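You operate a simulated robot arm through the tools that you are given. There is no shell and no other tool. Be economical: measure what you need, move in short steps, check, and stop when the job is done.

You are at the controls of a simulated two-armed robot. One attempt, no reset.

JOB
Take the orange rag from the top of the prep table and lay it out flat on the end of the inspection table.
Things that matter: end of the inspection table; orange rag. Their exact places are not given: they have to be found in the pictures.

Only the result counts: the job must be done as asked and must still hold three seconds after the hand-in. Knocking over, shifting, dropping, spilling or breaking anything else fails it.

ROBOT AND FRAMES
Two 7-joint arms with two-finger grippers on one trunk, on a base that drives. Base frame: it is fixed to the floor where the robot stands at the start and does not move with it; the origin is under the middle of the robot, x ahead of it, y to its left, z up; the surface under the hand at the start is at about z = 0.85. Readings come in m, degrees, newtons and seconds.
The left shoulder is at the start at [0.06, 0.123, 0.945], the right one opposite. With the tool pointing down near the work surface each hand reaches from about 0.36 to 0.8 m from the robot's upright axis, wherever it stands, measured 20 degrees to its own side. Places, roughly: end of the inspection table [0.8, -1.3, 0.8]. Payload 1.47 kg a hand.
Tool frame (each hand has its own): the origin (TCP) lies between the finger pads and is the grasp point; the fingertips stand 0.016 m ahead of it; z points along the fingers, y is the line along which they close. Largest opening 0.087 m; the body of the gripper starts 0.055 m behind the TCP.
Orientation is that of the tool frame in the base frame, as a unit quaternion [x, y, z, w]. With the fingers straight down and closing along the base's y, the tool's x points along the base's -x, its y along +y and its z along -z.

CONTROLS
- The arms move only by the tool play_rows. It takes "left_plan", "right_plan" or both (then of equal length, played together; a hand with none holds still); each is a list of rows, each a list of 7 numbers: the turn, a rotation vector about the tool's x, y, z in degrees, then the shift along the tool's x, y, z in mm, then the gripper command, from -1 (shut) to 1 (fully open), values between in proportion. In form: [[ax, ay, az, tx, ty, tz, grip], ...]. A call has 1 to 8 rows; each row is the pose to reach, as a shift and turn from the pose commanded when the call began, along the tool's axes at that moment. Each row takes 0.2 s and may step no farther than 0.05 m and 8.6 degrees from the row before; otherwise, or with a gripper value out of range, the whole call is refused. Where a pose cannot be reached the arm comes as near as it can. A force on the tool above 40 N (or 10 N above the force at the start of the call, whichever is more), or a blocked arm, ends the call early, and 0.2 s more pass. The fingers move at their own pace (about 0.153 m/s each) and stop on an object; they squeeze with about 28 N. The grip force told is the motor's: it shows also when the fingers shut on nothing. Time passes only in rows, and 0.2 s behind the last, so rows that repeat a pose let the fingers close. The reply holds the time, the measured pose of the TCP, the force on the tool along the base axes, the opening and the grip force, in the units named above and with some noise, with the torque about the TCP (base axes, N m) and any sound that the robot's microphone picked up.
- Cameras (640 x 400 px; columns grow to the right, rows downward): "scene" is now at [0.093, -0.0138, 1.5032]; the picture's right is [-0.16, -0.99, 0.00], its down [-0.74, 0.12, -0.66] and it looks along [0.65, -0.10, -0.75] (base axes); focal length 267 px, centre (320, 200). "left" rides on the left gripper at [0.073, -0.012, -0.09] in its tool frame; the picture's right is [0.16, 0.99, 0.00], its down [-0.72, 0.12, -0.68] and it looks along [-0.67, 0.11, 0.73] (tool axes); focal length 247 px, centre (320, 200). "right" rides on the right gripper at [0.073, 0.012, -0.09] in its tool frame; the picture's right is [-0.16, 0.99, 0.00], its down [-0.72, -0.12, -0.68] and it looks along [-0.67, -0.11, 0.73] (tool axes); focal length 247 px, centre (320, 200).
- grab_frame(camera): a new picture of that camera. It takes no simulated time.
- raise_lower(by): slides the trunk up (or, below 0, down) by that many m; the arms and the scene camera ride with it, the base frame stays. It gives what a move gives, with no picture.
- base_move(legs): drives the robot by 1 to 6 legs, each [ahead, left, turn to the left] in m, m and degrees, along the robot's own axes; the way and the turn of a leg run together, so that a leg with both is an arc; at most 1.5 m and 180 degrees a leg. The arms and the cameras ride along, it lands a little off, and it stops where it bumps. It gives what a move gives.
- pan_tilt(pan, tilt): turns the head with the scene camera to pan (to the left, within 120 degrees either way) and tilt (down, from -29 to 69), counted from straight ahead of the robot. It gives what a move gives.
- pixel_to_xyz(camera, pixels): for up to 12 pixels [column, row] of the newest picture of that camera ("zoom" is the newest enlarged one), the place [x, y, z] in the base frame of the surface seen there, good to about 0.003 m, but the place of the scene camera against the robot may be out by one fixed shift of up to 0.012 m in any direction. It takes no simulated time.
- enlarge(camera, box): a new picture of the part [left, top, right, bottom] of that camera's present view, enlarged. It takes no simulated time.
- hand_in(): hands the job in; it is judged then, once.

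Go step by step. Measure first, check grasps and placings, and put right what went wrong. The budget is 80 turns and 78 pictures, counting those below and the enlarged ones. Unless the task says otherwise, let go and move clear before handing in, and close with one line.

The tools are called after "Call:" as a command line: name --argument value ..., lists and objects as JSON in quotes. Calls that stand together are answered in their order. play_rows: Moves the arms, as the interface text tells. Its arguments: {"type":"object","properties":{"left_plan":{"type":"array"},"right_plan":{"type":"array"}},"required":[]} The other tools are called the same way: raise_lower (by) slides the trunk up or down; base_move (legs) drives the base; pan_tilt (pan, tilt) turns the head that bears the scene camera; grab_frame (camera) takes a picture; pixel_to_xyz (camera, pixels) gives the place of the surface under pixels of a picture; enlarge (camera, box) takes an enlarged picture of a part of a camera's view; hand_in () hands the job in.

At the start:

```text
clock: 0.0
left_tool_pos: [0.5972, 0.1612, 1.0187]
left_ee_rot: [0.0, 1.0, 0.0, 0.0]
left_force: [0.6, -0.4, -0.2]
left_moment: [-0.02, 0.03, 0.0]
left_finger_gap: 0.0871
left_grip_force: 0.0
right_tool_pos: [0.4967, -0.225, 1.0238]
right_ee_rot: [0.0, 1.0, 0.0, 0.0]
right_force: [-0.2, 0.1, 0.1]
right_moment: [-0.02, 0.01, 0.01]
right_finger_gap: 0.0873
right_grip_force: 0.2
trunk travel left (down, up): [-0.1, 0.13]
robot x, y, heading: [-0.0006, 0.0018, 0.1]
head pan, tilt: [-9.2, 49.0]
```

scene: 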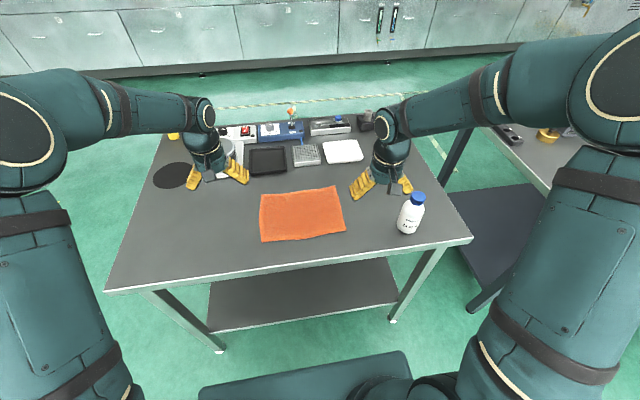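
right: 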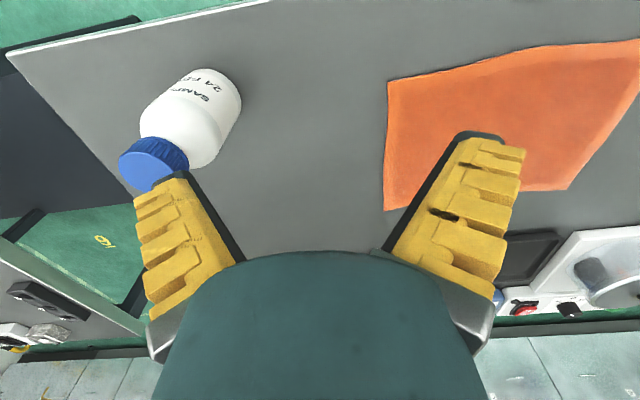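
left: 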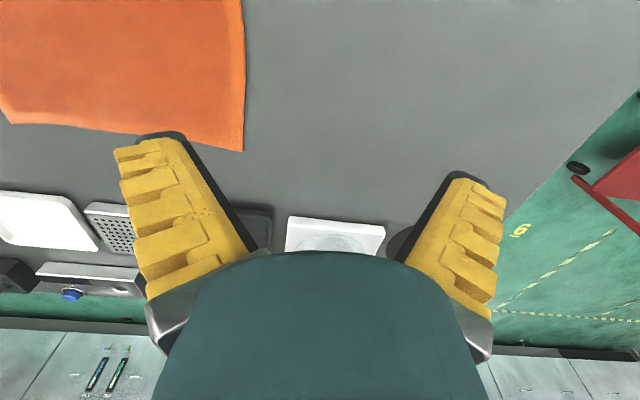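

The rag is in the scene picture with corners near (260,195), (338,187), (345,231) and (262,241), and the bottle is at (410,213). I'll measure these points, then look toward the inspection table on the right.

Call:
pixel_to_xyz --camera "scene" --pixels '[[261, 196], [337, 188], [344, 230], [263, 240], [303, 214], [410, 228], [300, 250], [416, 197], [106, 288], [470, 240]]'

Call:
pixel_to_xyz --camera "right" --pixels '[[388, 83], [385, 208], [567, 188], [636, 42], [320, 150]]'

Call:
pan_tilt --pan -60 --tilt 40

Call:
grab_frame --camera "scene"

```text
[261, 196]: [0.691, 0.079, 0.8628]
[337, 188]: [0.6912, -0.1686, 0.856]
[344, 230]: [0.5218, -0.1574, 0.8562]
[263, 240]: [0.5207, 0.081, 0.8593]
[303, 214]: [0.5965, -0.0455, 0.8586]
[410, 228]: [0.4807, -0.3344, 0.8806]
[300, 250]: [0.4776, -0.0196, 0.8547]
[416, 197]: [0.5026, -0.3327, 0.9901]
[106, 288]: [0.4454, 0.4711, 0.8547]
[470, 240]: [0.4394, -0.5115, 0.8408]
```

```text
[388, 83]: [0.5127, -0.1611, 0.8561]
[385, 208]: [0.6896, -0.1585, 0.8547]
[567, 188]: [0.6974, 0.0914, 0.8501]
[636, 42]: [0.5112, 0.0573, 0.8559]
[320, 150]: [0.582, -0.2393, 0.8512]
```

```text
clock: 1.2
left_tool_pos: [0.5975, 0.1617, 1.0172]
left_ee_rot: [0.0, 1.0, 0.0, 0.001]
left_force: [0.8, -0.2, -1.3]
left_moment: [0.02, -0.01, 0.0]
left_finger_gap: 0.0871
left_grip_force: 0.2
right_tool_pos: [0.4962, -0.2263, 1.0231]
right_ee_rot: [0.0, 1.0, 0.0, 0.0]
right_force: [0.1, 0.2, 0.4]
right_moment: [0.01, 0.01, 0.01]
right_finger_gap: 0.087
right_grip_force: 0.1
trunk travel left (down, up): [-0.1, 0.13]
robot x, y, heading: [-0.0009, 0.0004, 0.0]
head pan, tilt: [-60.0, 40.0]
```

```text
74 pictures are left
```

scene: 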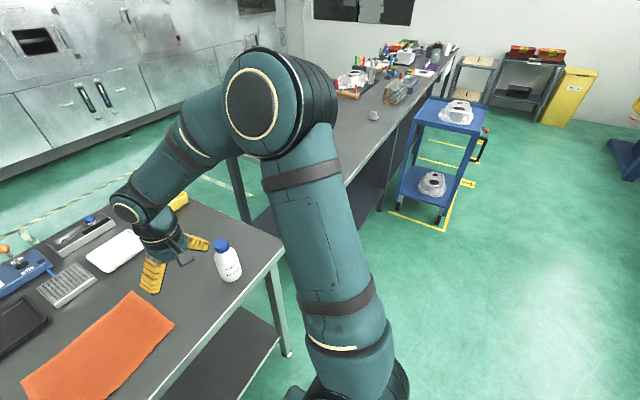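

The inspection table runs away to the right, with its near end partly hidden by the right arm. I'll measure the visible parts of its top before planning the drive.

Call:
pixel_to_xyz --camera "scene" --pixels '[[345, 182], [350, 150], [340, 130], [375, 115], [395, 125], [420, 75], [333, 102], [350, 82], [180, 200], [282, 240], [440, 95], [405, 170]]'

Call:
enlarge --camera "scene" --box '[220, 30, 480, 200]'

```text
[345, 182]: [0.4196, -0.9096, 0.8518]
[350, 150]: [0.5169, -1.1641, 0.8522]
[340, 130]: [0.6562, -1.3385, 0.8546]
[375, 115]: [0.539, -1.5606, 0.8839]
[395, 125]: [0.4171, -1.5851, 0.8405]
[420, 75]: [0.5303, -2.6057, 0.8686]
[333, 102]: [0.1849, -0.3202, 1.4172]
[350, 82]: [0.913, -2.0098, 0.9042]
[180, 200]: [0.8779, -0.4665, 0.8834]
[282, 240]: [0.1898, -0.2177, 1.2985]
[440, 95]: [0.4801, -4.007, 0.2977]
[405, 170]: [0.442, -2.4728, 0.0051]
```

```text
2.35 times, centred on (350, 115) of scene
```

zoom: 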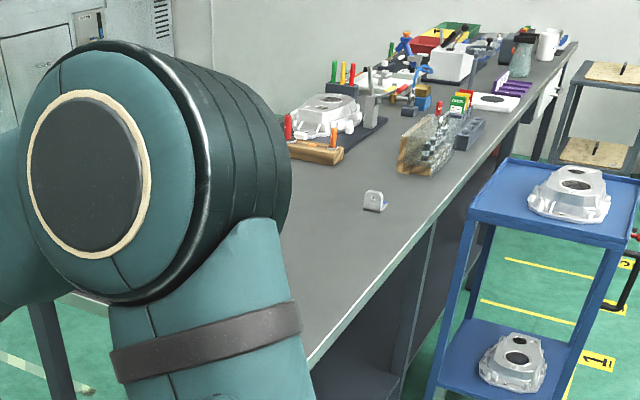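

The inspection table top is at z≈0.852 with its front edge at x≈0.42, and it runs along y from about -0.85. I plan to pinch the rag's near edge (x≈0.515) with both hands, closing along x. First I'll swing both wrists outward above the near corners.

Call:
play_rows --left_plan '[[0, 0, 8, 7, -13, 0, -0.2], [0, 0, 16, 14, -26, 0, -0.2], [0, 0, 24, 21, -39, 0, -0.2], [0, 0, 32, 28, -52, 0, -0.2], [0, 0, 40, 35, -65, 0, -0.2], [0, 0, 48, 42, -78, 0, -0.2], [0, 0, 56, 49, -91, 0, -0.2], [0, 0, 64, 56, -106, 0, -0.2]]' --right_plan '[[0, 0, -8, -6, 12, 0, -0.2], [0, 0, -16, -12, 24, 0, -0.2], [0, 0, -24, -18, 36, 0, -0.2], [0, 0, -32, -24, 48, 0, -0.2], [0, 0, -40, -30, 60, 0, -0.2], [0, 0, -48, -36, 72, 0, -0.2], [0, 0, -56, -41, 84, 0, -0.2], [0, 0, -64, -46, 96, 0, -0.2]]'

Call:
play_rows --left_plan '[[0, 0, 8, 0, 0, 0, -0.2], [0, 0, 16, 0, 0, 0, -0.2], [0, 0, 24, 0, 0, 0, -0.2], [0, 0, 26, 0, 0, 0, -0.2]]' --right_plan '[[0, 0, -8, 0, 0, 0, -0.2], [0, 0, -16, 0, 0, 0, -0.2], [0, 0, -24, 0, 0, 0, -0.2], [0, 0, -26, 0, 0, 0, -0.2]]'

Call:
grab_frame --camera "right"

Call:
grab_frame --camera "left"

Call:
grab_frame --camera "scene"

```text
clock: 3.0
left_tool_pos: [0.5414, 0.0534, 1.0176]
left_ee_rot: [0.532, 0.847, 0.0, 0.0]
left_force: [0.1, -0.3, -0.1]
left_moment: [-0.03, 0.02, -0.01]
left_finger_gap: 0.0408
left_grip_force: 4.6
right_tool_pos: [0.5427, -0.13, 1.0224]
right_ee_rot: [-0.53, 0.848, 0.0, 0.0]
right_force: [-1.0, -1.0, -0.8]
right_moment: [0.0, 0.01, 0.02]
right_finger_gap: 0.0408
right_grip_force: 4.6
trunk travel left (down, up): [-0.1, 0.13]
robot x, y, heading: [0.0001, 0.0012, -0.1]
head pan, tilt: [-60.0, 40.0]
```

```text
clock: 4.0
left_tool_pos: [0.5394, 0.0543, 1.0184]
left_ee_rot: [0.708, 0.706, 0.0, 0.0]
left_force: [-0.1, 0.3, -0.6]
left_moment: [-0.01, 0.01, 0.01]
left_finger_gap: 0.0406
left_grip_force: 4.3
right_tool_pos: [0.5406, -0.1294, 1.0217]
right_ee_rot: [0.708, -0.707, 0.0, 0.0]
right_force: [0.1, -0.3, 0.1]
right_moment: [0.0, 0.0, 0.02]
right_finger_gap: 0.0404
right_grip_force: 4.4
trunk travel left (down, up): [-0.1, 0.13]
robot x, y, heading: [-0.0005, -0.0035, 0.0]
head pan, tilt: [-60.0, 40.0]
```

```text
72 pictures are left
```

right: 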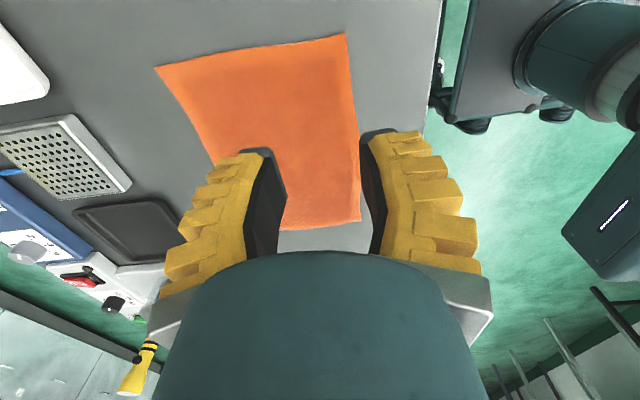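

```text
71 pictures are left
```

left: 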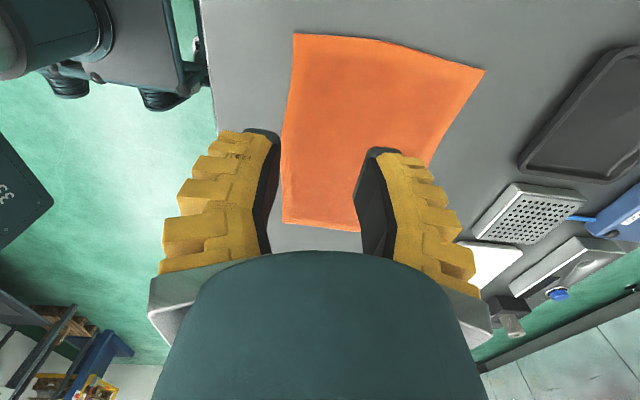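

```text
70 pictures are left
```

scene: 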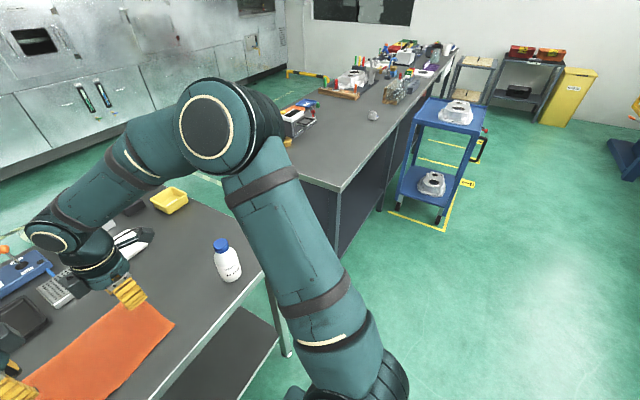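

Now the near end of the inspection table is visible, with its near corner around (340,190) and clutter at (300,115). I'll measure the rag's near edge with the hand cameras and the table end with the scene camera.

Call:
pixel_to_xyz --camera "right" --pixels '[[352, 100], [357, 170], [357, 215], [300, 225], [320, 180], [320, 245]]'

Call:
pixel_to_xyz --camera "left" --pixels '[[292, 70], [286, 170], [287, 215], [340, 225], [320, 180], [320, 240]]'

Call:
pixel_to_xyz --camera "scene" --pixels '[[340, 189], [300, 178], [310, 150], [295, 135], [300, 118], [315, 103], [330, 120], [350, 135], [373, 115], [345, 95], [288, 172], [345, 160]]'

Call:
enlarge --camera "scene" --box '[260, 60, 420, 200]'

```text
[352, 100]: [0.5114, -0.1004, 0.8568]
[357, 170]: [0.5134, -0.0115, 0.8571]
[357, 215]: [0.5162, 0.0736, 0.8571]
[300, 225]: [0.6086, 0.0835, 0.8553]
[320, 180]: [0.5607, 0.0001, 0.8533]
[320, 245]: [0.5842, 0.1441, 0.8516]
```

```text
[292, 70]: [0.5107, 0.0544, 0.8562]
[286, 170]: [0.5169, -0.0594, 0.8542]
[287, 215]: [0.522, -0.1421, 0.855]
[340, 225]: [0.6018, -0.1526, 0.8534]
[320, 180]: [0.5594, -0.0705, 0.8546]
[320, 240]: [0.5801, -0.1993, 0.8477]
```

```text
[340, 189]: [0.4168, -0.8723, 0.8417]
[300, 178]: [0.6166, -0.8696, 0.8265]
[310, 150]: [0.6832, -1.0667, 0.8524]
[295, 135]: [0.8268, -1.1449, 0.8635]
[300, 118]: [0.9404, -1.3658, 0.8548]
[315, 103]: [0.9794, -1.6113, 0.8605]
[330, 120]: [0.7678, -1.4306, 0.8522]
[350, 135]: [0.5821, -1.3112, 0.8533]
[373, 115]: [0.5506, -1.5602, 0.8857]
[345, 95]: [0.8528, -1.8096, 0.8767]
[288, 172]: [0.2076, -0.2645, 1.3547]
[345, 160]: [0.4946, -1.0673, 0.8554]
```

```text
2.86 times, centred on (340, 130) of scene
```

zoom: 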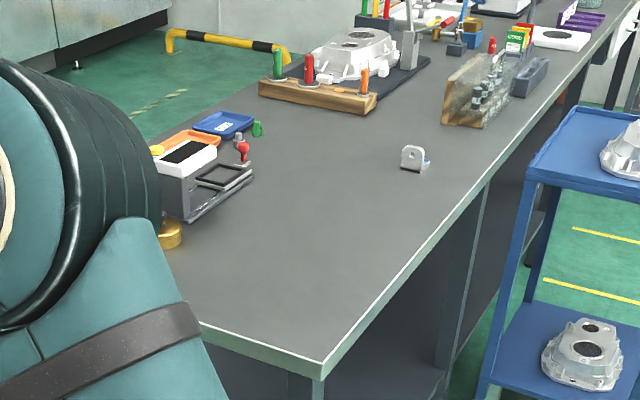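

The near edge lies at x≈0.511–0.52 with the table at z≈0.852, and the free end of the inspection table spans x 0.42–0.8, y -0.87 to -1.5. I'll descend over the near corners with both fingers on the cloth, stopping about 12 mm above it.

Call:
play_rows --left_plan '[[0, 0, 0, 0, 8, 30, -0.2], [0, 0, 0, 0, 8, 60, -0.2], [0, 0, 0, 0, 8, 90, -0.2], [0, 0, 0, 0, 8, 115, -0.2], [0, 0, 0, 0, 8, 135, -0.2], [0, 0, 0, 0, 8, 135, -0.2]]' --right_plan '[[0, 0, 0, 0, -8, 30, -0.2], [0, 0, 0, 0, -8, 60, -0.2], [0, 0, 0, 0, -8, 90, -0.2], [0, 0, 0, 0, -8, 118, -0.2], [0, 0, 0, 0, -8, 138, -0.2], [0, 0, 0, 0, -8, 138, -0.2]]'

Call:
grab_frame --camera "right"

Call:
grab_frame --camera "left"

```text
clock: 5.4
left_tool_pos: [0.5483, 0.0543, 0.8828]
left_ee_rot: [0.707, 0.707, 0.0, -0.001]
left_force: [-0.4, -0.4, -0.7]
left_moment: [-0.03, 0.0, 0.04]
left_finger_gap: 0.0406
left_grip_force: 3.9
right_tool_pos: [0.5514, -0.1317, 0.8864]
right_ee_rot: [0.707, -0.707, 0.0, 0.001]
right_force: [0.1, 1.2, 0.2]
right_moment: [0.0, 0.02, 0.01]
right_finger_gap: 0.0407
right_grip_force: 3.8
trunk travel left (down, up): [-0.1, 0.13]
robot x, y, heading: [-0.0005, 0.0012, 0.1]
head pan, tilt: [-60.0, 40.0]
```

```text
68 pictures are left
```

right: 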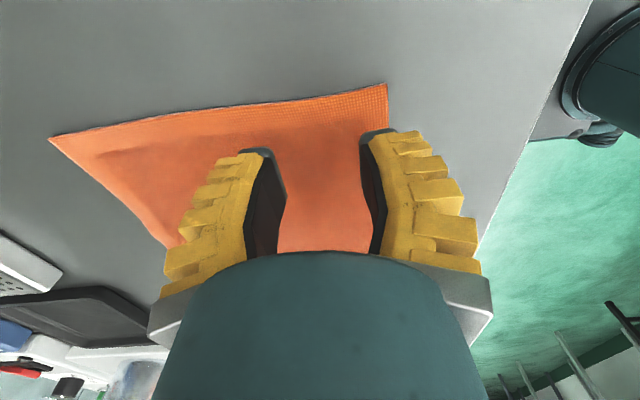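

```text
67 pictures are left
```

left: 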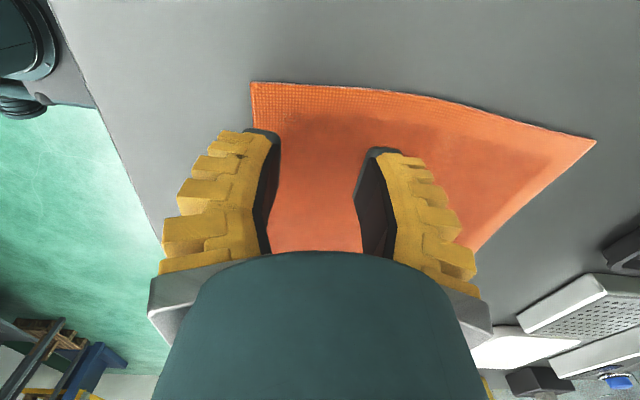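

Both fingers of each hand sit above the cloth just inside the near edge. I'll lower until light contact.

Call:
play_rows --left_plan '[[0, 0, 0, 0, 0, 5, -0.2], [0, 0, 0, 0, 0, 9, -0.2], [0, 0, 0, 0, 0, 12, -0.2], [0, 0, 0, 0, 0, 14, -0.2], [0, 0, 0, 0, 0, 14, -0.2]]' --right_plan '[[0, 0, 0, 0, 0, 7, -0.2], [0, 0, 0, 0, 0, 12, -0.2], [0, 0, 0, 0, 0, 15, -0.2], [0, 0, 0, 0, 0, 17, -0.2], [0, 0, 0, 0, 0, 17, -0.2]]'

```text
clock: 6.6
left_tool_pos: [0.5489, 0.0559, 0.8685]
left_ee_rot: [0.707, 0.707, 0.0, 0.0]
left_force: [0.3, 0.3, 4.0]
left_moment: [0.01, 0.01, -0.01]
left_finger_gap: 0.0361
left_grip_force: 7.9
right_tool_pos: [0.5498, -0.1286, 0.8686]
right_ee_rot: [-0.707, 0.707, -0.001, 0.001]
right_force: [0.1, -1.0, 6.0]
right_moment: [-0.03, 0.04, -0.01]
right_finger_gap: 0.0361
right_grip_force: 7.8
trunk travel left (down, up): [-0.1, 0.13]
robot x, y, heading: [0.0003, -0.0001, -0.1]
head pan, tilt: [-60.0, 40.0]
```

Light contact is confirmed by 4 N and 6 N upward forces. I'll close both grippers, then lift 15 mm to test the grasp.

Call:
play_rows --left_plan '[[0, 0, 0, 0, 0, 1, -0.6], [0, 0, 0, 0, 0, 1, -1], [0, 0, 0, 0, 0, 1, -1], [0, 0, 0, 0, 0, 1, -1], [0, 0, 0, 0, 0, -8, -1], [0, 0, 0, 0, 0, -15, -1]]' --right_plan '[[0, 0, 0, 0, 0, 1, -0.6], [0, 0, 0, 0, 0, 1, -1], [0, 0, 0, 0, 0, 1, -1], [0, 0, 0, 0, 0, 1, -1], [0, 0, 0, 0, 0, -8, -1], [0, 0, 0, 0, 0, -15, -1]]'

Call:
grab_frame --camera "right"

Call:
grab_frame --camera "left"

```text
clock: 8.0
left_tool_pos: [0.5482, 0.0551, 0.8836]
left_ee_rot: [0.707, 0.707, 0.001, 0.001]
left_force: [0.1, -0.6, 0.2]
left_moment: [-0.02, -0.01, 0.01]
left_finger_gap: 0.0
left_grip_force: 28.4
right_tool_pos: [0.5506, -0.1295, 0.8839]
right_ee_rot: [0.707, -0.707, 0.0, -0.001]
right_force: [-0.6, 0.0, 0.4]
right_moment: [0.0, -0.01, 0.03]
right_finger_gap: 0.0
right_grip_force: 28.5
trunk travel left (down, up): [-0.1, 0.13]
robot x, y, heading: [-0.0014, 0.0012, 0.4]
head pan, tilt: [-60.0, 40.0]
```

```text
66 pictures are left
```

right: 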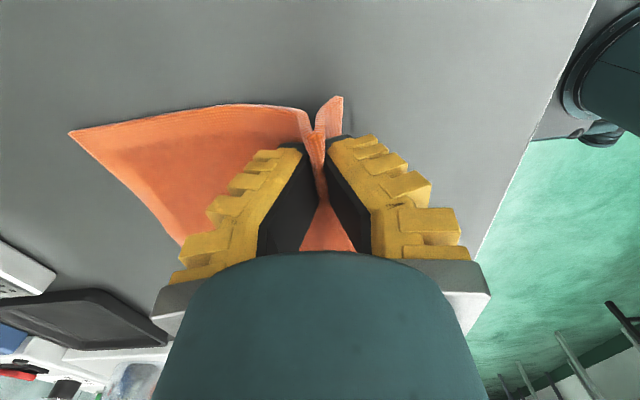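

```text
65 pictures are left
```

left: 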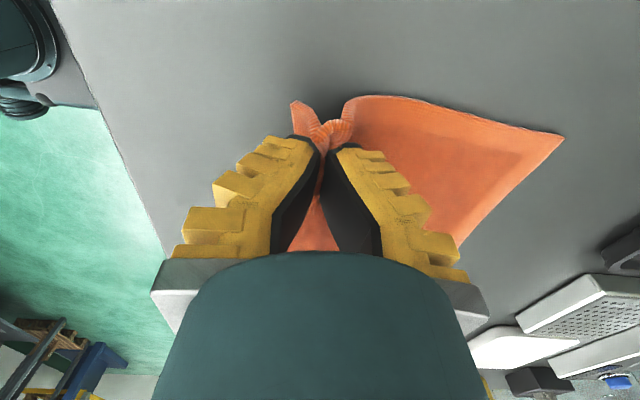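

Both hands hold a fold of the rag's near edge, visible at (320,130) in both hand pictures. I'll lift with the arms first.

Call:
play_rows --left_plan '[[0, 0, 0, 0, 0, -20, -1], [0, 0, 0, 0, 0, -45, -1], [0, 0, 0, 0, 0, -70, -1], [0, 0, 0, 0, 0, -95, -1], [0, 0, 0, 0, 0, -120, -1], [0, 0, 0, 0, 0, -145, -1], [0, 0, 0, 0, 0, -170, -1], [0, 0, 0, 0, 0, -190, -1]]' --right_plan '[[0, 0, 0, 0, 0, -20, -1], [0, 0, 0, 0, 0, -45, -1], [0, 0, 0, 0, 0, -70, -1], [0, 0, 0, 0, 0, -95, -1], [0, 0, 0, 0, 0, -120, -1], [0, 0, 0, 0, 0, -145, -1], [0, 0, 0, 0, 0, -170, -1], [0, 0, 0, 0, 0, -190, -1]]'

Call:
pan_tilt --pan -10 --tilt 45

Call:
grab_frame --camera "scene"

```text
clock: 9.8
left_tool_pos: [0.5472, 0.0563, 1.0752]
left_ee_rot: [0.707, 0.707, 0.0, 0.0]
left_force: [-0.3, -1.3, 0.3]
left_moment: [0.0, -0.02, 0.01]
left_finger_gap: 0.0
left_grip_force: 27.1
right_tool_pos: [0.5509, -0.1311, 1.0744]
right_ee_rot: [-0.706, 0.708, 0.0, 0.0]
right_force: [-0.5, 0.9, -0.2]
right_moment: [0.01, -0.02, -0.01]
right_finger_gap: 0.0
right_grip_force: 27.7
trunk travel left (down, up): [-0.1, 0.13]
robot x, y, heading: [0.0006, -0.0035, 0.0]
head pan, tilt: [-60.0, 40.0]
```

```text
clock: 11.0
left_tool_pos: [0.5478, 0.056, 1.0742]
left_ee_rot: [0.707, 0.707, 0.001, 0.0]
left_force: [-0.8, -1.7, -0.6]
left_moment: [-0.01, 0.0, 0.01]
left_finger_gap: 0.0001
left_grip_force: 28.3
right_tool_pos: [0.5507, -0.1313, 1.0739]
right_ee_rot: [-0.707, 0.707, 0.0, 0.0]
right_force: [0.3, 0.1, -0.9]
right_moment: [0.03, 0.04, 0.02]
right_finger_gap: 0.0
right_grip_force: 27.8
trunk travel left (down, up): [-0.1, 0.13]
robot x, y, heading: [-0.0019, -0.0006, 0.1]
head pan, tilt: [-10.0, 45.0]
```

```text
64 pictures are left
```

scene: 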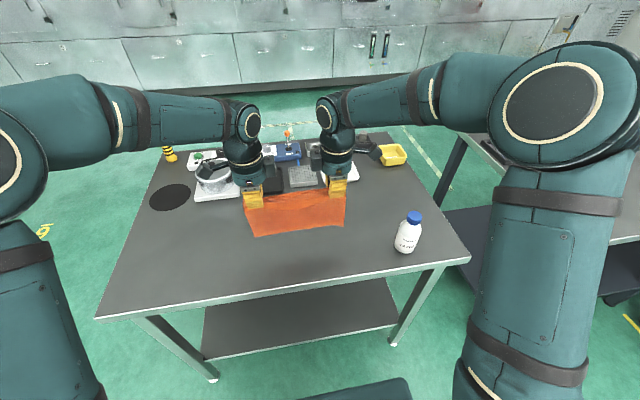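

The rag hangs straight between both hands. I'll raise the trunk so it clears the bottle, then back off slightly and strafe right to the inspection table.

Call:
raise_lower --by 0.125

Call:
base_move --legs '[[-0.06, 0, 0], [0, -1.16, 0]]'

Call:
pan_tilt --pan 0 --tilt 45

Call:
grab_frame --camera "scene"

```text
clock: 12.5
left_tool_pos: [0.549, 0.057, 1.1991]
left_ee_rot: [0.708, 0.707, 0.0, 0.0]
left_force: [0.3, -0.6, -0.2]
left_moment: [-0.03, -0.01, 0.0]
left_finger_gap: 0.0
left_grip_force: 27.6
right_tool_pos: [0.5508, -0.1314, 1.1989]
right_ee_rot: [-0.707, 0.707, -0.001, 0.001]
right_force: [-0.5, 1.0, -1.3]
right_moment: [0.01, 0.02, 0.0]
right_finger_gap: 0.0
right_grip_force: 28.4
trunk travel left (down, up): [-0.225, 0.005]
robot x, y, heading: [-0.0033, 0.0023, 0.1]
head pan, tilt: [-10.0, 45.0]
```

```text
clock: 23.4
left_tool_pos: [0.4927, -1.0848, 1.2001]
left_ee_rot: [0.703, 0.711, 0.0, -0.001]
left_force: [-0.6, -0.9, -0.2]
left_moment: [0.01, -0.03, -0.03]
left_finger_gap: 0.0
left_grip_force: 28.2
right_tool_pos: [0.4971, -1.2713, 1.1992]
right_ee_rot: [0.711, -0.703, 0.0, 0.0]
right_force: [-0.8, 1.4, -0.2]
right_moment: [0.02, -0.03, -0.03]
right_finger_gap: 0.0
right_grip_force: 27.7
trunk travel left (down, up): [-0.225, 0.005]
robot x, y, heading: [-0.0499, -1.1467, 0.6]
head pan, tilt: [-10.0, 45.0]
```

```text
clock: 24.1
left_tool_pos: [0.4934, -1.0845, 1.1993]
left_ee_rot: [0.704, 0.71, 0.0, 0.0]
left_force: [-0.8, -1.3, 0.5]
left_moment: [0.0, -0.02, 0.0]
left_finger_gap: 0.0
left_grip_force: 27.9
right_tool_pos: [0.4982, -1.2724, 1.1989]
right_ee_rot: [0.711, -0.703, 0.0, 0.0]
right_force: [0.2, 1.3, 1.3]
right_moment: [-0.03, -0.02, 0.04]
right_finger_gap: 0.0
right_grip_force: 28.4
trunk travel left (down, up): [-0.225, 0.005]
robot x, y, heading: [-0.0528, -1.1444, 1.0]
head pan, tilt: [0.0, 45.0]
```

```text
63 pictures are left
```

scene: 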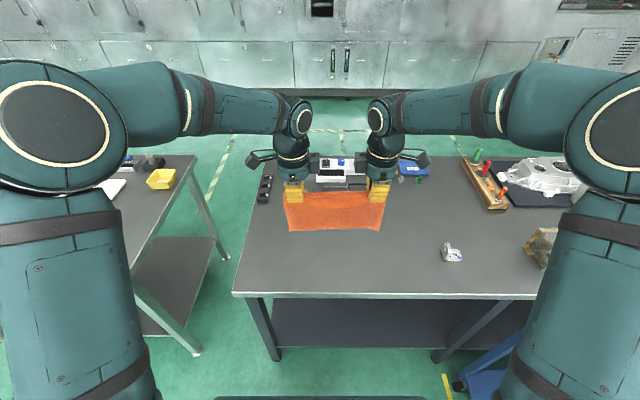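

The rag still hangs well, and below it the table end is clear, with clutter only at the back (265,190), (340,175), (410,168) and the bracket at (452,253). I'll measure those limits.

Call:
pixel_to_xyz --camera "scene" --pixels '[[235, 292], [264, 202], [248, 250], [440, 258], [452, 262], [490, 206], [340, 250], [410, 230], [400, 190], [300, 270], [290, 225], [380, 225]]'

Call:
enlarge --camera "scene" --box '[230, 140, 480, 300]'

Call:
grab_frame --camera "left"

Call:
grab_frame --camera "right"

```text
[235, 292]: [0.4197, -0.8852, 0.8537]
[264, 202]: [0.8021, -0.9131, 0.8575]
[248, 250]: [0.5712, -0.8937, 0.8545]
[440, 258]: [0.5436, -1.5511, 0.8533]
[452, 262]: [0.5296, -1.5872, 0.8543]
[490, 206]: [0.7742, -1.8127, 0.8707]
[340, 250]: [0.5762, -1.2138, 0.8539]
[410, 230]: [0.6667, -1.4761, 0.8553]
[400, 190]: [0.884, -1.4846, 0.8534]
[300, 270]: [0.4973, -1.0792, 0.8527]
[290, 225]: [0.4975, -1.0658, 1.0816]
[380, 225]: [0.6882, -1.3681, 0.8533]
```

```text
2.50 times, centred on (355, 220) of scene
```

zoom: 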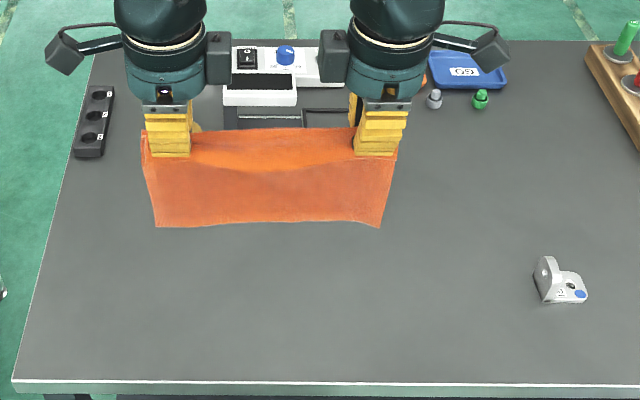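

```text
61 pictures are left
```

left: 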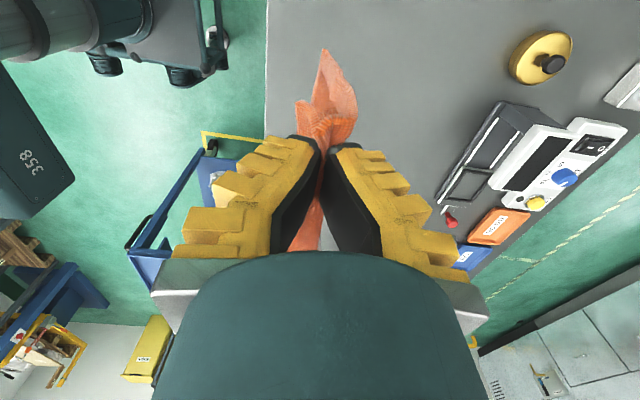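

```text
60 pictures are left
```

right: 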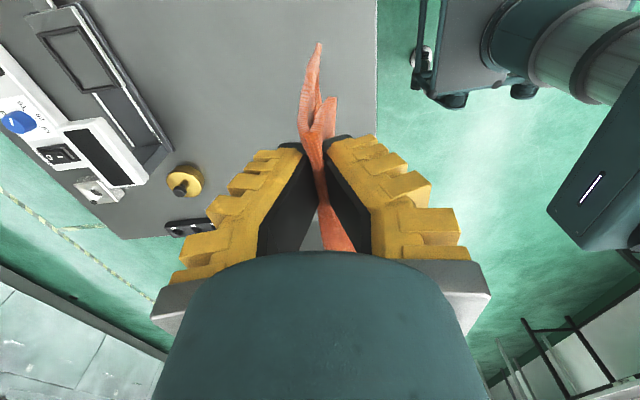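

A yellow knob and the meter box stand behind the target. I'll measure their nearest points.

Call:
pixel_to_xyz --camera "left" --pixels '[[515, 65], [540, 58], [440, 203], [503, 105]]'

Call:
pixel_to_xyz --camera "right" --pixels '[[203, 180], [183, 182], [165, 150], [75, 5]]'

```text
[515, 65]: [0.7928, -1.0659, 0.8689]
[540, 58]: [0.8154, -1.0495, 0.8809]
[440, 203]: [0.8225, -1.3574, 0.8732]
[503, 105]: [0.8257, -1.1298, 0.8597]
```

```text
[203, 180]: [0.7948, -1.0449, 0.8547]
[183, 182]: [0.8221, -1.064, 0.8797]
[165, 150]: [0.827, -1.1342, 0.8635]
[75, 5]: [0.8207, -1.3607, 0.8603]
```

The free zone reaches x≈0.785, so I'll lay the rag at about x 0.54–0.71, centred near y -1.18. I'll drive forward 6 cm, straighten the heading and lower the trunk.

Call:
base_move --legs '[[0.06, 0, -0.8]]'

Call:
raise_lower --by -0.125

```text
clock: 25.1
left_tool_pos: [0.5554, -1.0942, 1.1979]
left_ee_rot: [0.709, 0.705, 0.0, 0.0]
left_force: [0.6, -1.1, -0.8]
left_moment: [0.01, 0.03, 0.05]
left_finger_gap: 0.0
left_grip_force: 27.8
right_tool_pos: [0.5571, -1.2809, 1.1973]
right_ee_rot: [-0.705, 0.709, 0.002, -0.001]
right_force: [0.7, 0.6, 0.1]
right_moment: [-0.04, 0.05, -0.04]
right_finger_gap: 0.0
right_grip_force: 28.1
trunk travel left (down, up): [-0.225, 0.005]
robot x, y, heading: [0.0056, -1.1483, -0.4]
head pan, tilt: [0.0, 45.0]
```

```text
clock: 26.6
left_tool_pos: [0.5539, -1.0935, 1.0739]
left_ee_rot: [0.709, 0.705, 0.0, 0.001]
left_force: [-0.5, -1.0, 0.4]
left_moment: [0.0, -0.02, 0.0]
left_finger_gap: 0.0001
left_grip_force: 28.0
right_tool_pos: [0.5555, -1.2813, 1.0747]
right_ee_rot: [-0.705, 0.709, 0.0, 0.001]
right_force: [-0.3, 1.2, 0.3]
right_moment: [-0.02, 0.01, 0.01]
right_finger_gap: 0.0001
right_grip_force: 27.9
trunk travel left (down, up): [-0.1, 0.13]
robot x, y, heading: [0.0076, -1.1492, -0.2]
head pan, tilt: [0.0, 45.0]
```

Now I'll extend both hands forward 14 cm at this height and look before lowering.

Call:
play_rows --left_plan '[[0, 0, 0, 0, 20, 0, -1], [0, 0, 0, 0, 40, 0, -1], [0, 0, 0, 0, 60, 0, -1], [0, 0, 0, 0, 80, 0, -1], [0, 0, 0, 0, 100, 0, -1], [0, 0, 0, 1, 120, 0, -1], [0, 0, 0, 2, 135, 0, -1], [0, 0, 0, 2, 140, 0, -1]]' --right_plan '[[0, 0, 0, 0, -20, 0, -1], [0, 0, 0, 0, -40, 0, -1], [0, 0, 0, 0, -60, 0, -1], [0, 0, 0, 0, -80, 0, -1], [0, 0, 0, 0, -100, 0, -1], [0, 0, 0, 1, -120, 0, -1], [0, 0, 0, 2, -135, 0, -1], [0, 0, 0, 2, -140, 0, -1]]'

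Call:
pan_tilt --pan 0 --tilt 50

Call:
enlarge --camera "scene" --box '[210, 90, 450, 240]'

```text
clock: 28.4
left_tool_pos: [0.6937, -1.0923, 1.0731]
left_ee_rot: [0.709, 0.705, 0.0, 0.0]
left_force: [0.5, -4.6, -0.3]
left_moment: [-0.05, 0.01, -0.02]
left_finger_gap: 0.0
left_grip_force: 28.4
right_tool_pos: [0.6961, -1.2826, 1.0749]
right_ee_rot: [-0.705, 0.71, 0.0, 0.001]
right_force: [0.5, 4.3, -0.1]
right_moment: [0.04, -0.01, -0.01]
right_finger_gap: 0.0
right_grip_force: 27.2
trunk travel left (down, up): [-0.1, 0.13]
robot x, y, heading: [0.0073, -1.1482, -0.4]
head pan, tilt: [0.0, 45.0]
```

```text
clock: 29.1
left_tool_pos: [0.6947, -1.0912, 1.0727]
left_ee_rot: [0.709, 0.706, 0.0, 0.0]
left_force: [-0.3, -4.1, 0.8]
left_moment: [-0.07, -0.02, 0.05]
left_finger_gap: 0.0
left_grip_force: 27.8
right_tool_pos: [0.696, -1.2843, 1.0754]
right_ee_rot: [-0.705, 0.709, 0.0, 0.0]
right_force: [0.3, 4.5, -1.3]
right_moment: [0.04, 0.01, 0.04]
right_finger_gap: 0.0002
right_grip_force: 27.8
trunk travel left (down, up): [-0.1, 0.13]
robot x, y, heading: [0.006, -1.148, -0.3]
head pan, tilt: [0.0, 50.0]
```

```text
2.67 times, centred on (330, 165) of scene
```

zoom: 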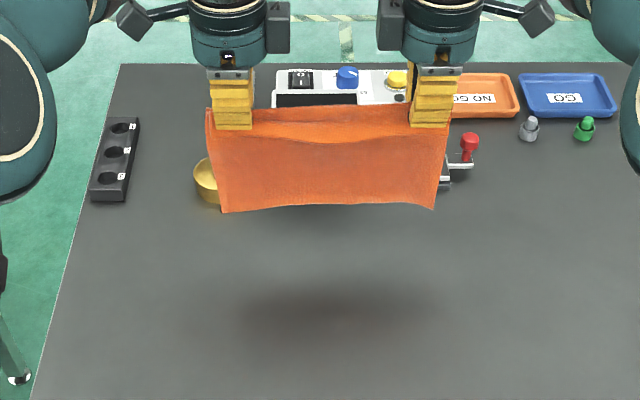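

The edge is taut (about 4 N between the hands). I'll measure the hanging bottom edge.

Call:
pixel_to_xyz --camera "zoom" --pixels '[[225, 208], [320, 200], [430, 204], [320, 150], [230, 150], [320, 118]]'

```text
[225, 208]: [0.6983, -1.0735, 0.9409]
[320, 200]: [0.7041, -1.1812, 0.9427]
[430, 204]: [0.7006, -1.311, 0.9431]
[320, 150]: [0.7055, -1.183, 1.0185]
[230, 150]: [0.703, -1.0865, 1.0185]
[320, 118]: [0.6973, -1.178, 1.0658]
```

The bottom edge hangs at z≈0.942, about 0.132 below the TCP. I'll lower 88 mm to touch the table, then sweep an arc back toward the robot so the cloth lies down under light tension.

Call:
play_rows --left_plan '[[0, 0, 0, 0, 0, 20, -1], [0, 0, 0, 0, 0, 40, -1], [0, 0, 0, 0, 0, 60, -1], [0, 0, 0, 0, 0, 75, -1], [0, 0, 0, 0, 0, 88, -1], [0, 0, 0, 0, 0, 88, -1]]' --right_plan '[[0, 0, 0, 0, 0, 20, -1], [0, 0, 0, 0, 0, 40, -1], [0, 0, 0, 0, 0, 60, -1], [0, 0, 0, 0, 0, 75, -1], [0, 0, 0, 0, 0, 90, -1], [0, 0, 0, 0, 0, 90, -1]]'

Call:
play_rows --left_plan '[[0, 0, 0, 0, -22, 2, -1], [0, 0, 0, 0, -45, 8, -1], [0, 0, 0, 0, -68, 18, -1], [0, 0, 0, 0, -88, 31, -1], [0, 0, 0, 0, -105, 47, -1], [0, 0, 0, 0, -119, 64, -1], [0, 0, 0, 0, -131, 84, -1]]' --right_plan '[[0, 0, 0, 0, 22, 2, -1], [0, 0, 0, 0, 45, 8, -1], [0, 0, 0, 0, 68, 18, -1], [0, 0, 0, 0, 88, 31, -1], [0, 0, 0, 0, 105, 47, -1], [0, 0, 0, 0, 119, 64, -1], [0, 0, 0, 0, 131, 84, -1]]'

Call:
enlarge --camera "scene" --box '[210, 120, 450, 270]'

```text
clock: 30.5
left_tool_pos: [0.6946, -1.0919, 0.988]
left_ee_rot: [0.709, 0.705, -0.001, 0.0]
left_force: [-0.8, -5.7, 0.6]
left_moment: [-0.05, 0.03, 0.03]
left_finger_gap: 0.0003
left_grip_force: 28.3
right_tool_pos: [0.6952, -1.2841, 0.9832]
right_ee_rot: [-0.705, 0.709, 0.0, -0.001]
right_force: [-0.4, 4.4, -0.9]
right_moment: [0.05, 0.02, 0.0]
right_finger_gap: 0.0001
right_grip_force: 28.9
trunk travel left (down, up): [-0.1, 0.13]
robot x, y, heading: [0.0041, -1.1427, -0.5]
head pan, tilt: [0.0, 50.0]
```

```text
clock: 32.1
left_tool_pos: [0.5631, -1.0927, 0.9037]
left_ee_rot: [0.709, 0.705, 0.0, 0.0]
left_force: [0.2, -5.3, -0.2]
left_moment: [-0.04, 0.01, 0.01]
left_finger_gap: 0.0
left_grip_force: 27.8
right_tool_pos: [0.5662, -1.2853, 0.8999]
right_ee_rot: [-0.705, 0.709, 0.0, 0.0]
right_force: [-0.5, 5.6, 0.2]
right_moment: [0.03, -0.03, -0.01]
right_finger_gap: 0.0002
right_grip_force: 28.0
trunk travel left (down, up): [-0.1, 0.13]
robot x, y, heading: [0.0031, -1.1501, -0.4]
head pan, tilt: [0.0, 50.0]
```

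```text
2.67 times, centred on (330, 195) of scene
```

zoom: 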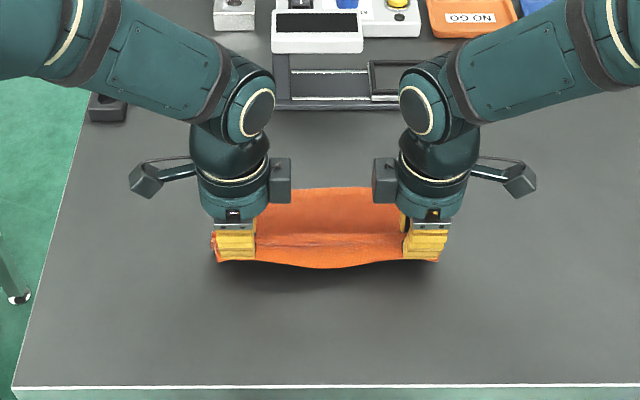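

The cloth lies behind the hands with the free edge at the far side, as planned. I'll finish lowering to table height with a little more pull back.

Call:
play_rows --left_plan '[[0, 0, 0, 0, -6, 10, -1], [0, 0, 0, 0, -10, 20, -1], [0, 0, 0, 0, -12, 28, -1], [0, 0, 0, 0, -12, 33, -1], [0, 0, 0, 0, -12, 33, -1]]' --right_plan '[[0, 0, 0, 0, 6, 8, -1], [0, 0, 0, 0, 10, 16, -1], [0, 0, 0, 0, 13, 24, -1], [0, 0, 0, 0, 15, 29, -1], [0, 0, 0, 0, 15, 29, -1]]'

Call:
grab_frame --camera "left"

Call:
grab_frame --camera "right"

```text
clock: 33.3
left_tool_pos: [0.5508, -1.0921, 0.8694]
left_ee_rot: [0.709, 0.705, 0.001, 0.001]
left_force: [-0.4, -3.1, 10.0]
left_moment: [-0.12, 0.04, 0.01]
left_finger_gap: 0.0
left_grip_force: 27.8
right_tool_pos: [0.5493, -1.2833, 0.8711]
right_ee_rot: [-0.705, 0.709, 0.001, 0.0]
right_force: [-0.1, 3.0, 0.2]
right_moment: [0.01, 0.01, -0.03]
right_finger_gap: 0.0001
right_grip_force: 28.4
trunk travel left (down, up): [-0.1, 0.13]
robot x, y, heading: [0.0071, -1.1507, -0.3]
head pan, tilt: [0.0, 50.0]
```

```text
57 pictures are left
```

left: 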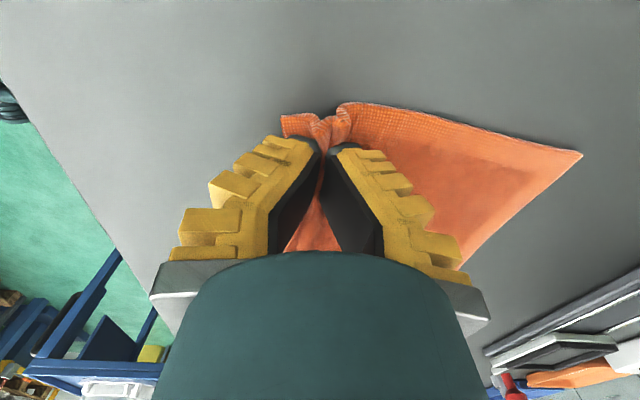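

```text
56 pictures are left
```

right: 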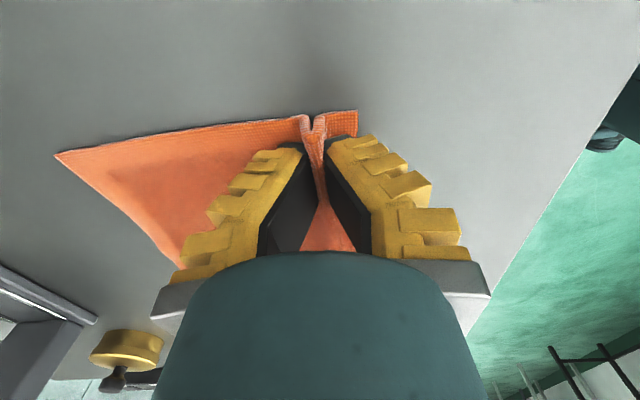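

The rag is back to its flat shape except for the pinched ridges at (320,130) in both pictures. I'll open slowly at table contact so the ridges spread, then rise.

Call:
play_rows --left_plan '[[0, 0, 0, 0, 0, 0, -0.8], [0, 0, 0, 0, 0, 0, -0.55], [0, 0, 0, 0, 0, 0, -0.35], [0, 0, 0, 0, 0, 0, -0.2], [0, 0, 0, 0, 0, 0, -0.15], [0, 0, 0, 0, 0, -5, -0.15], [0, 0, 0, 0, 0, -20, -0.15], [0, 0, 0, 0, 0, -50, -0.15]]' --right_plan '[[0, 0, 0, 0, 0, 1, -0.8], [0, 0, 0, 0, 0, 2, -0.55], [0, 0, 0, 0, 0, 2, -0.35], [0, 0, 0, 0, 0, 2, -0.2], [0, 0, 0, 0, 0, 2, -0.15], [0, 0, 0, 0, 0, -5, -0.15], [0, 0, 0, 0, 0, -20, -0.15], [0, 0, 0, 0, 0, -50, -0.15]]'

Call:
grab_frame --camera "left"

Call:
grab_frame --camera "right"

```text
clock: 35.1
left_tool_pos: [0.5525, -1.0935, 0.918]
left_ee_rot: [0.709, 0.705, 0.0, -0.001]
left_force: [-0.8, -1.3, 0.1]
left_moment: [0.0, 0.0, -0.03]
left_finger_gap: 0.0429
left_grip_force: 4.6
right_tool_pos: [0.5471, -1.2828, 0.9213]
right_ee_rot: [-0.705, 0.709, 0.0, 0.0]
right_force: [-0.8, 0.5, 0.2]
right_moment: [0.01, -0.03, 0.0]
right_finger_gap: 0.0427
right_grip_force: 4.4
trunk travel left (down, up): [-0.1, 0.13]
robot x, y, heading: [0.0078, -1.1494, -0.4]
head pan, tilt: [0.0, 50.0]
```

```text
55 pictures are left
```

left: 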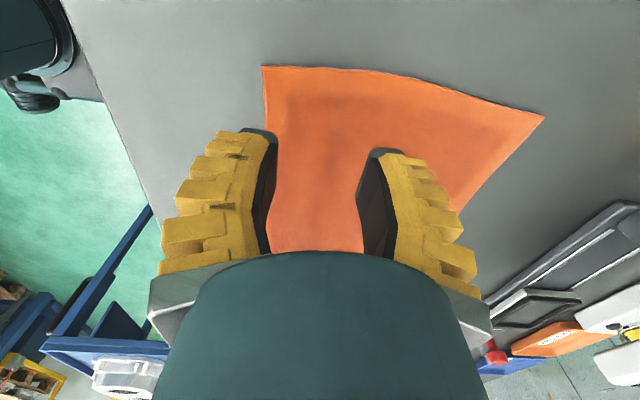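

```text
54 pictures are left
```

right: 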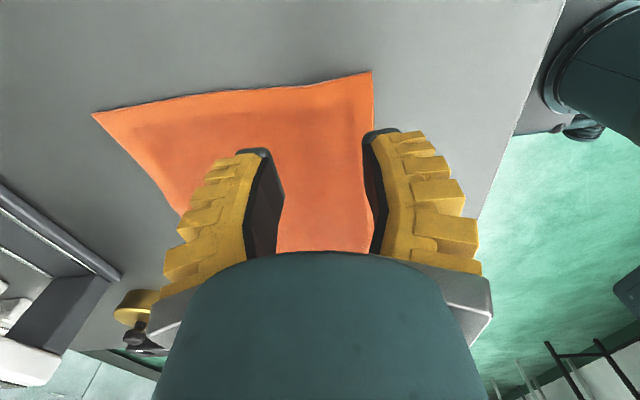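

The rag released cleanly and lies flat. I'll raise the hands well clear and check from above.

Call:
play_rows --left_plan '[[0, 0, 0, 0, 0, -40, -0.15], [0, 0, 0, 0, 0, -80, -0.15], [0, 0, 0, 0, 0, -120, -0.15], [0, 0, 0, 0, 0, -160, -0.15]]' --right_plan '[[0, 0, 0, 0, 0, -40, -0.15], [0, 0, 0, 0, 0, -80, -0.15], [0, 0, 0, 0, 0, -120, -0.15], [0, 0, 0, 0, 0, -160, -0.15]]'

Call:
raise_lower --by 0.12

Call:
enlarge --camera "scene" --box '[200, 120, 460, 280]'

Call:
grab_frame --camera "right"

Call:
pixel_to_xyz --camera "zoom" --pixels '[[320, 230], [320, 250], [320, 210]]'

```text
clock: 36.1
left_tool_pos: [0.5509, -1.0927, 1.0775]
left_ee_rot: [0.71, 0.704, 0.0, 0.0]
left_force: [0.0, -0.9, -0.4]
left_moment: [0.02, -0.02, -0.02]
left_finger_gap: 0.043
left_grip_force: 4.2
right_tool_pos: [0.5467, -1.2821, 1.0811]
right_ee_rot: [-0.705, 0.709, 0.0, 0.0]
right_force: [-0.6, 0.6, 0.4]
right_moment: [0.02, 0.0, -0.01]
right_finger_gap: 0.0429
right_grip_force: 4.8
trunk travel left (down, up): [-0.1, 0.13]
robot x, y, heading: [0.0044, -1.1458, -0.3]
head pan, tilt: [0.0, 50.0]
```

```text
clock: 37.6
left_tool_pos: [0.5519, -1.0918, 1.197]
left_ee_rot: [0.709, 0.705, 0.0, 0.0]
left_force: [0.2, -0.6, -0.3]
left_moment: [-0.02, 0.01, -0.03]
left_finger_gap: 0.043
left_grip_force: 4.3
right_tool_pos: [0.5492, -1.2824, 1.1988]
right_ee_rot: [-0.706, 0.709, -0.001, 0.0]
right_force: [0.4, -0.4, -0.3]
right_moment: [0.02, -0.02, -0.01]
right_finger_gap: 0.0428
right_grip_force: 4.0
trunk travel left (down, up): [-0.22, 0.01]
robot x, y, heading: [0.0079, -1.1467, -0.0]
head pan, tilt: [0.0, 50.0]
```

```text
2.46 times, centred on (330, 200) of scene
```

zoom: 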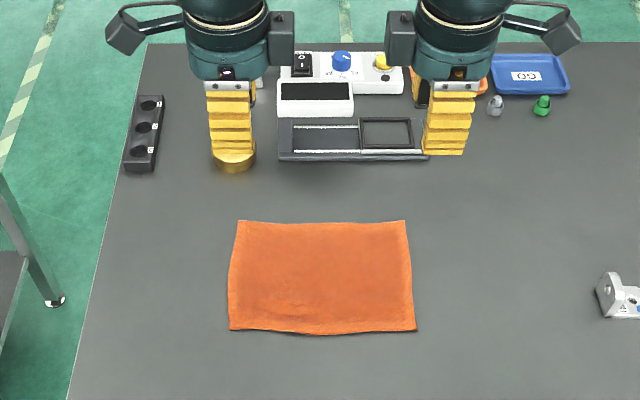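

```text
52 pictures are left
```

right: 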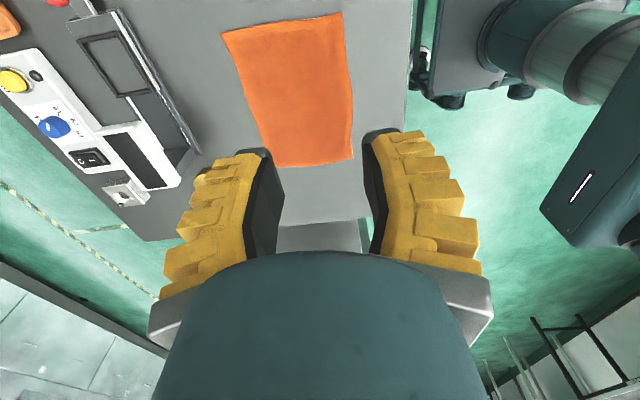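

```text
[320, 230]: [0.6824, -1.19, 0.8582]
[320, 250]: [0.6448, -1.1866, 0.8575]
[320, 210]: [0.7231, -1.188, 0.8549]
```

The rag lies flat and unfolded at about x 0.52–0.70, y -1.06 to -1.31 on the table end. Its corners are at (238,220), (405,220), (417,330) and (229,328), the hands are clear and nothing else has moved, so I'm handing in.

Call:
hand_in

```text
The job is handed in.
```

The orange rag is off the prep table and lying flat on the end of the inspection table; both hands are open and clear, and the job is handed in.
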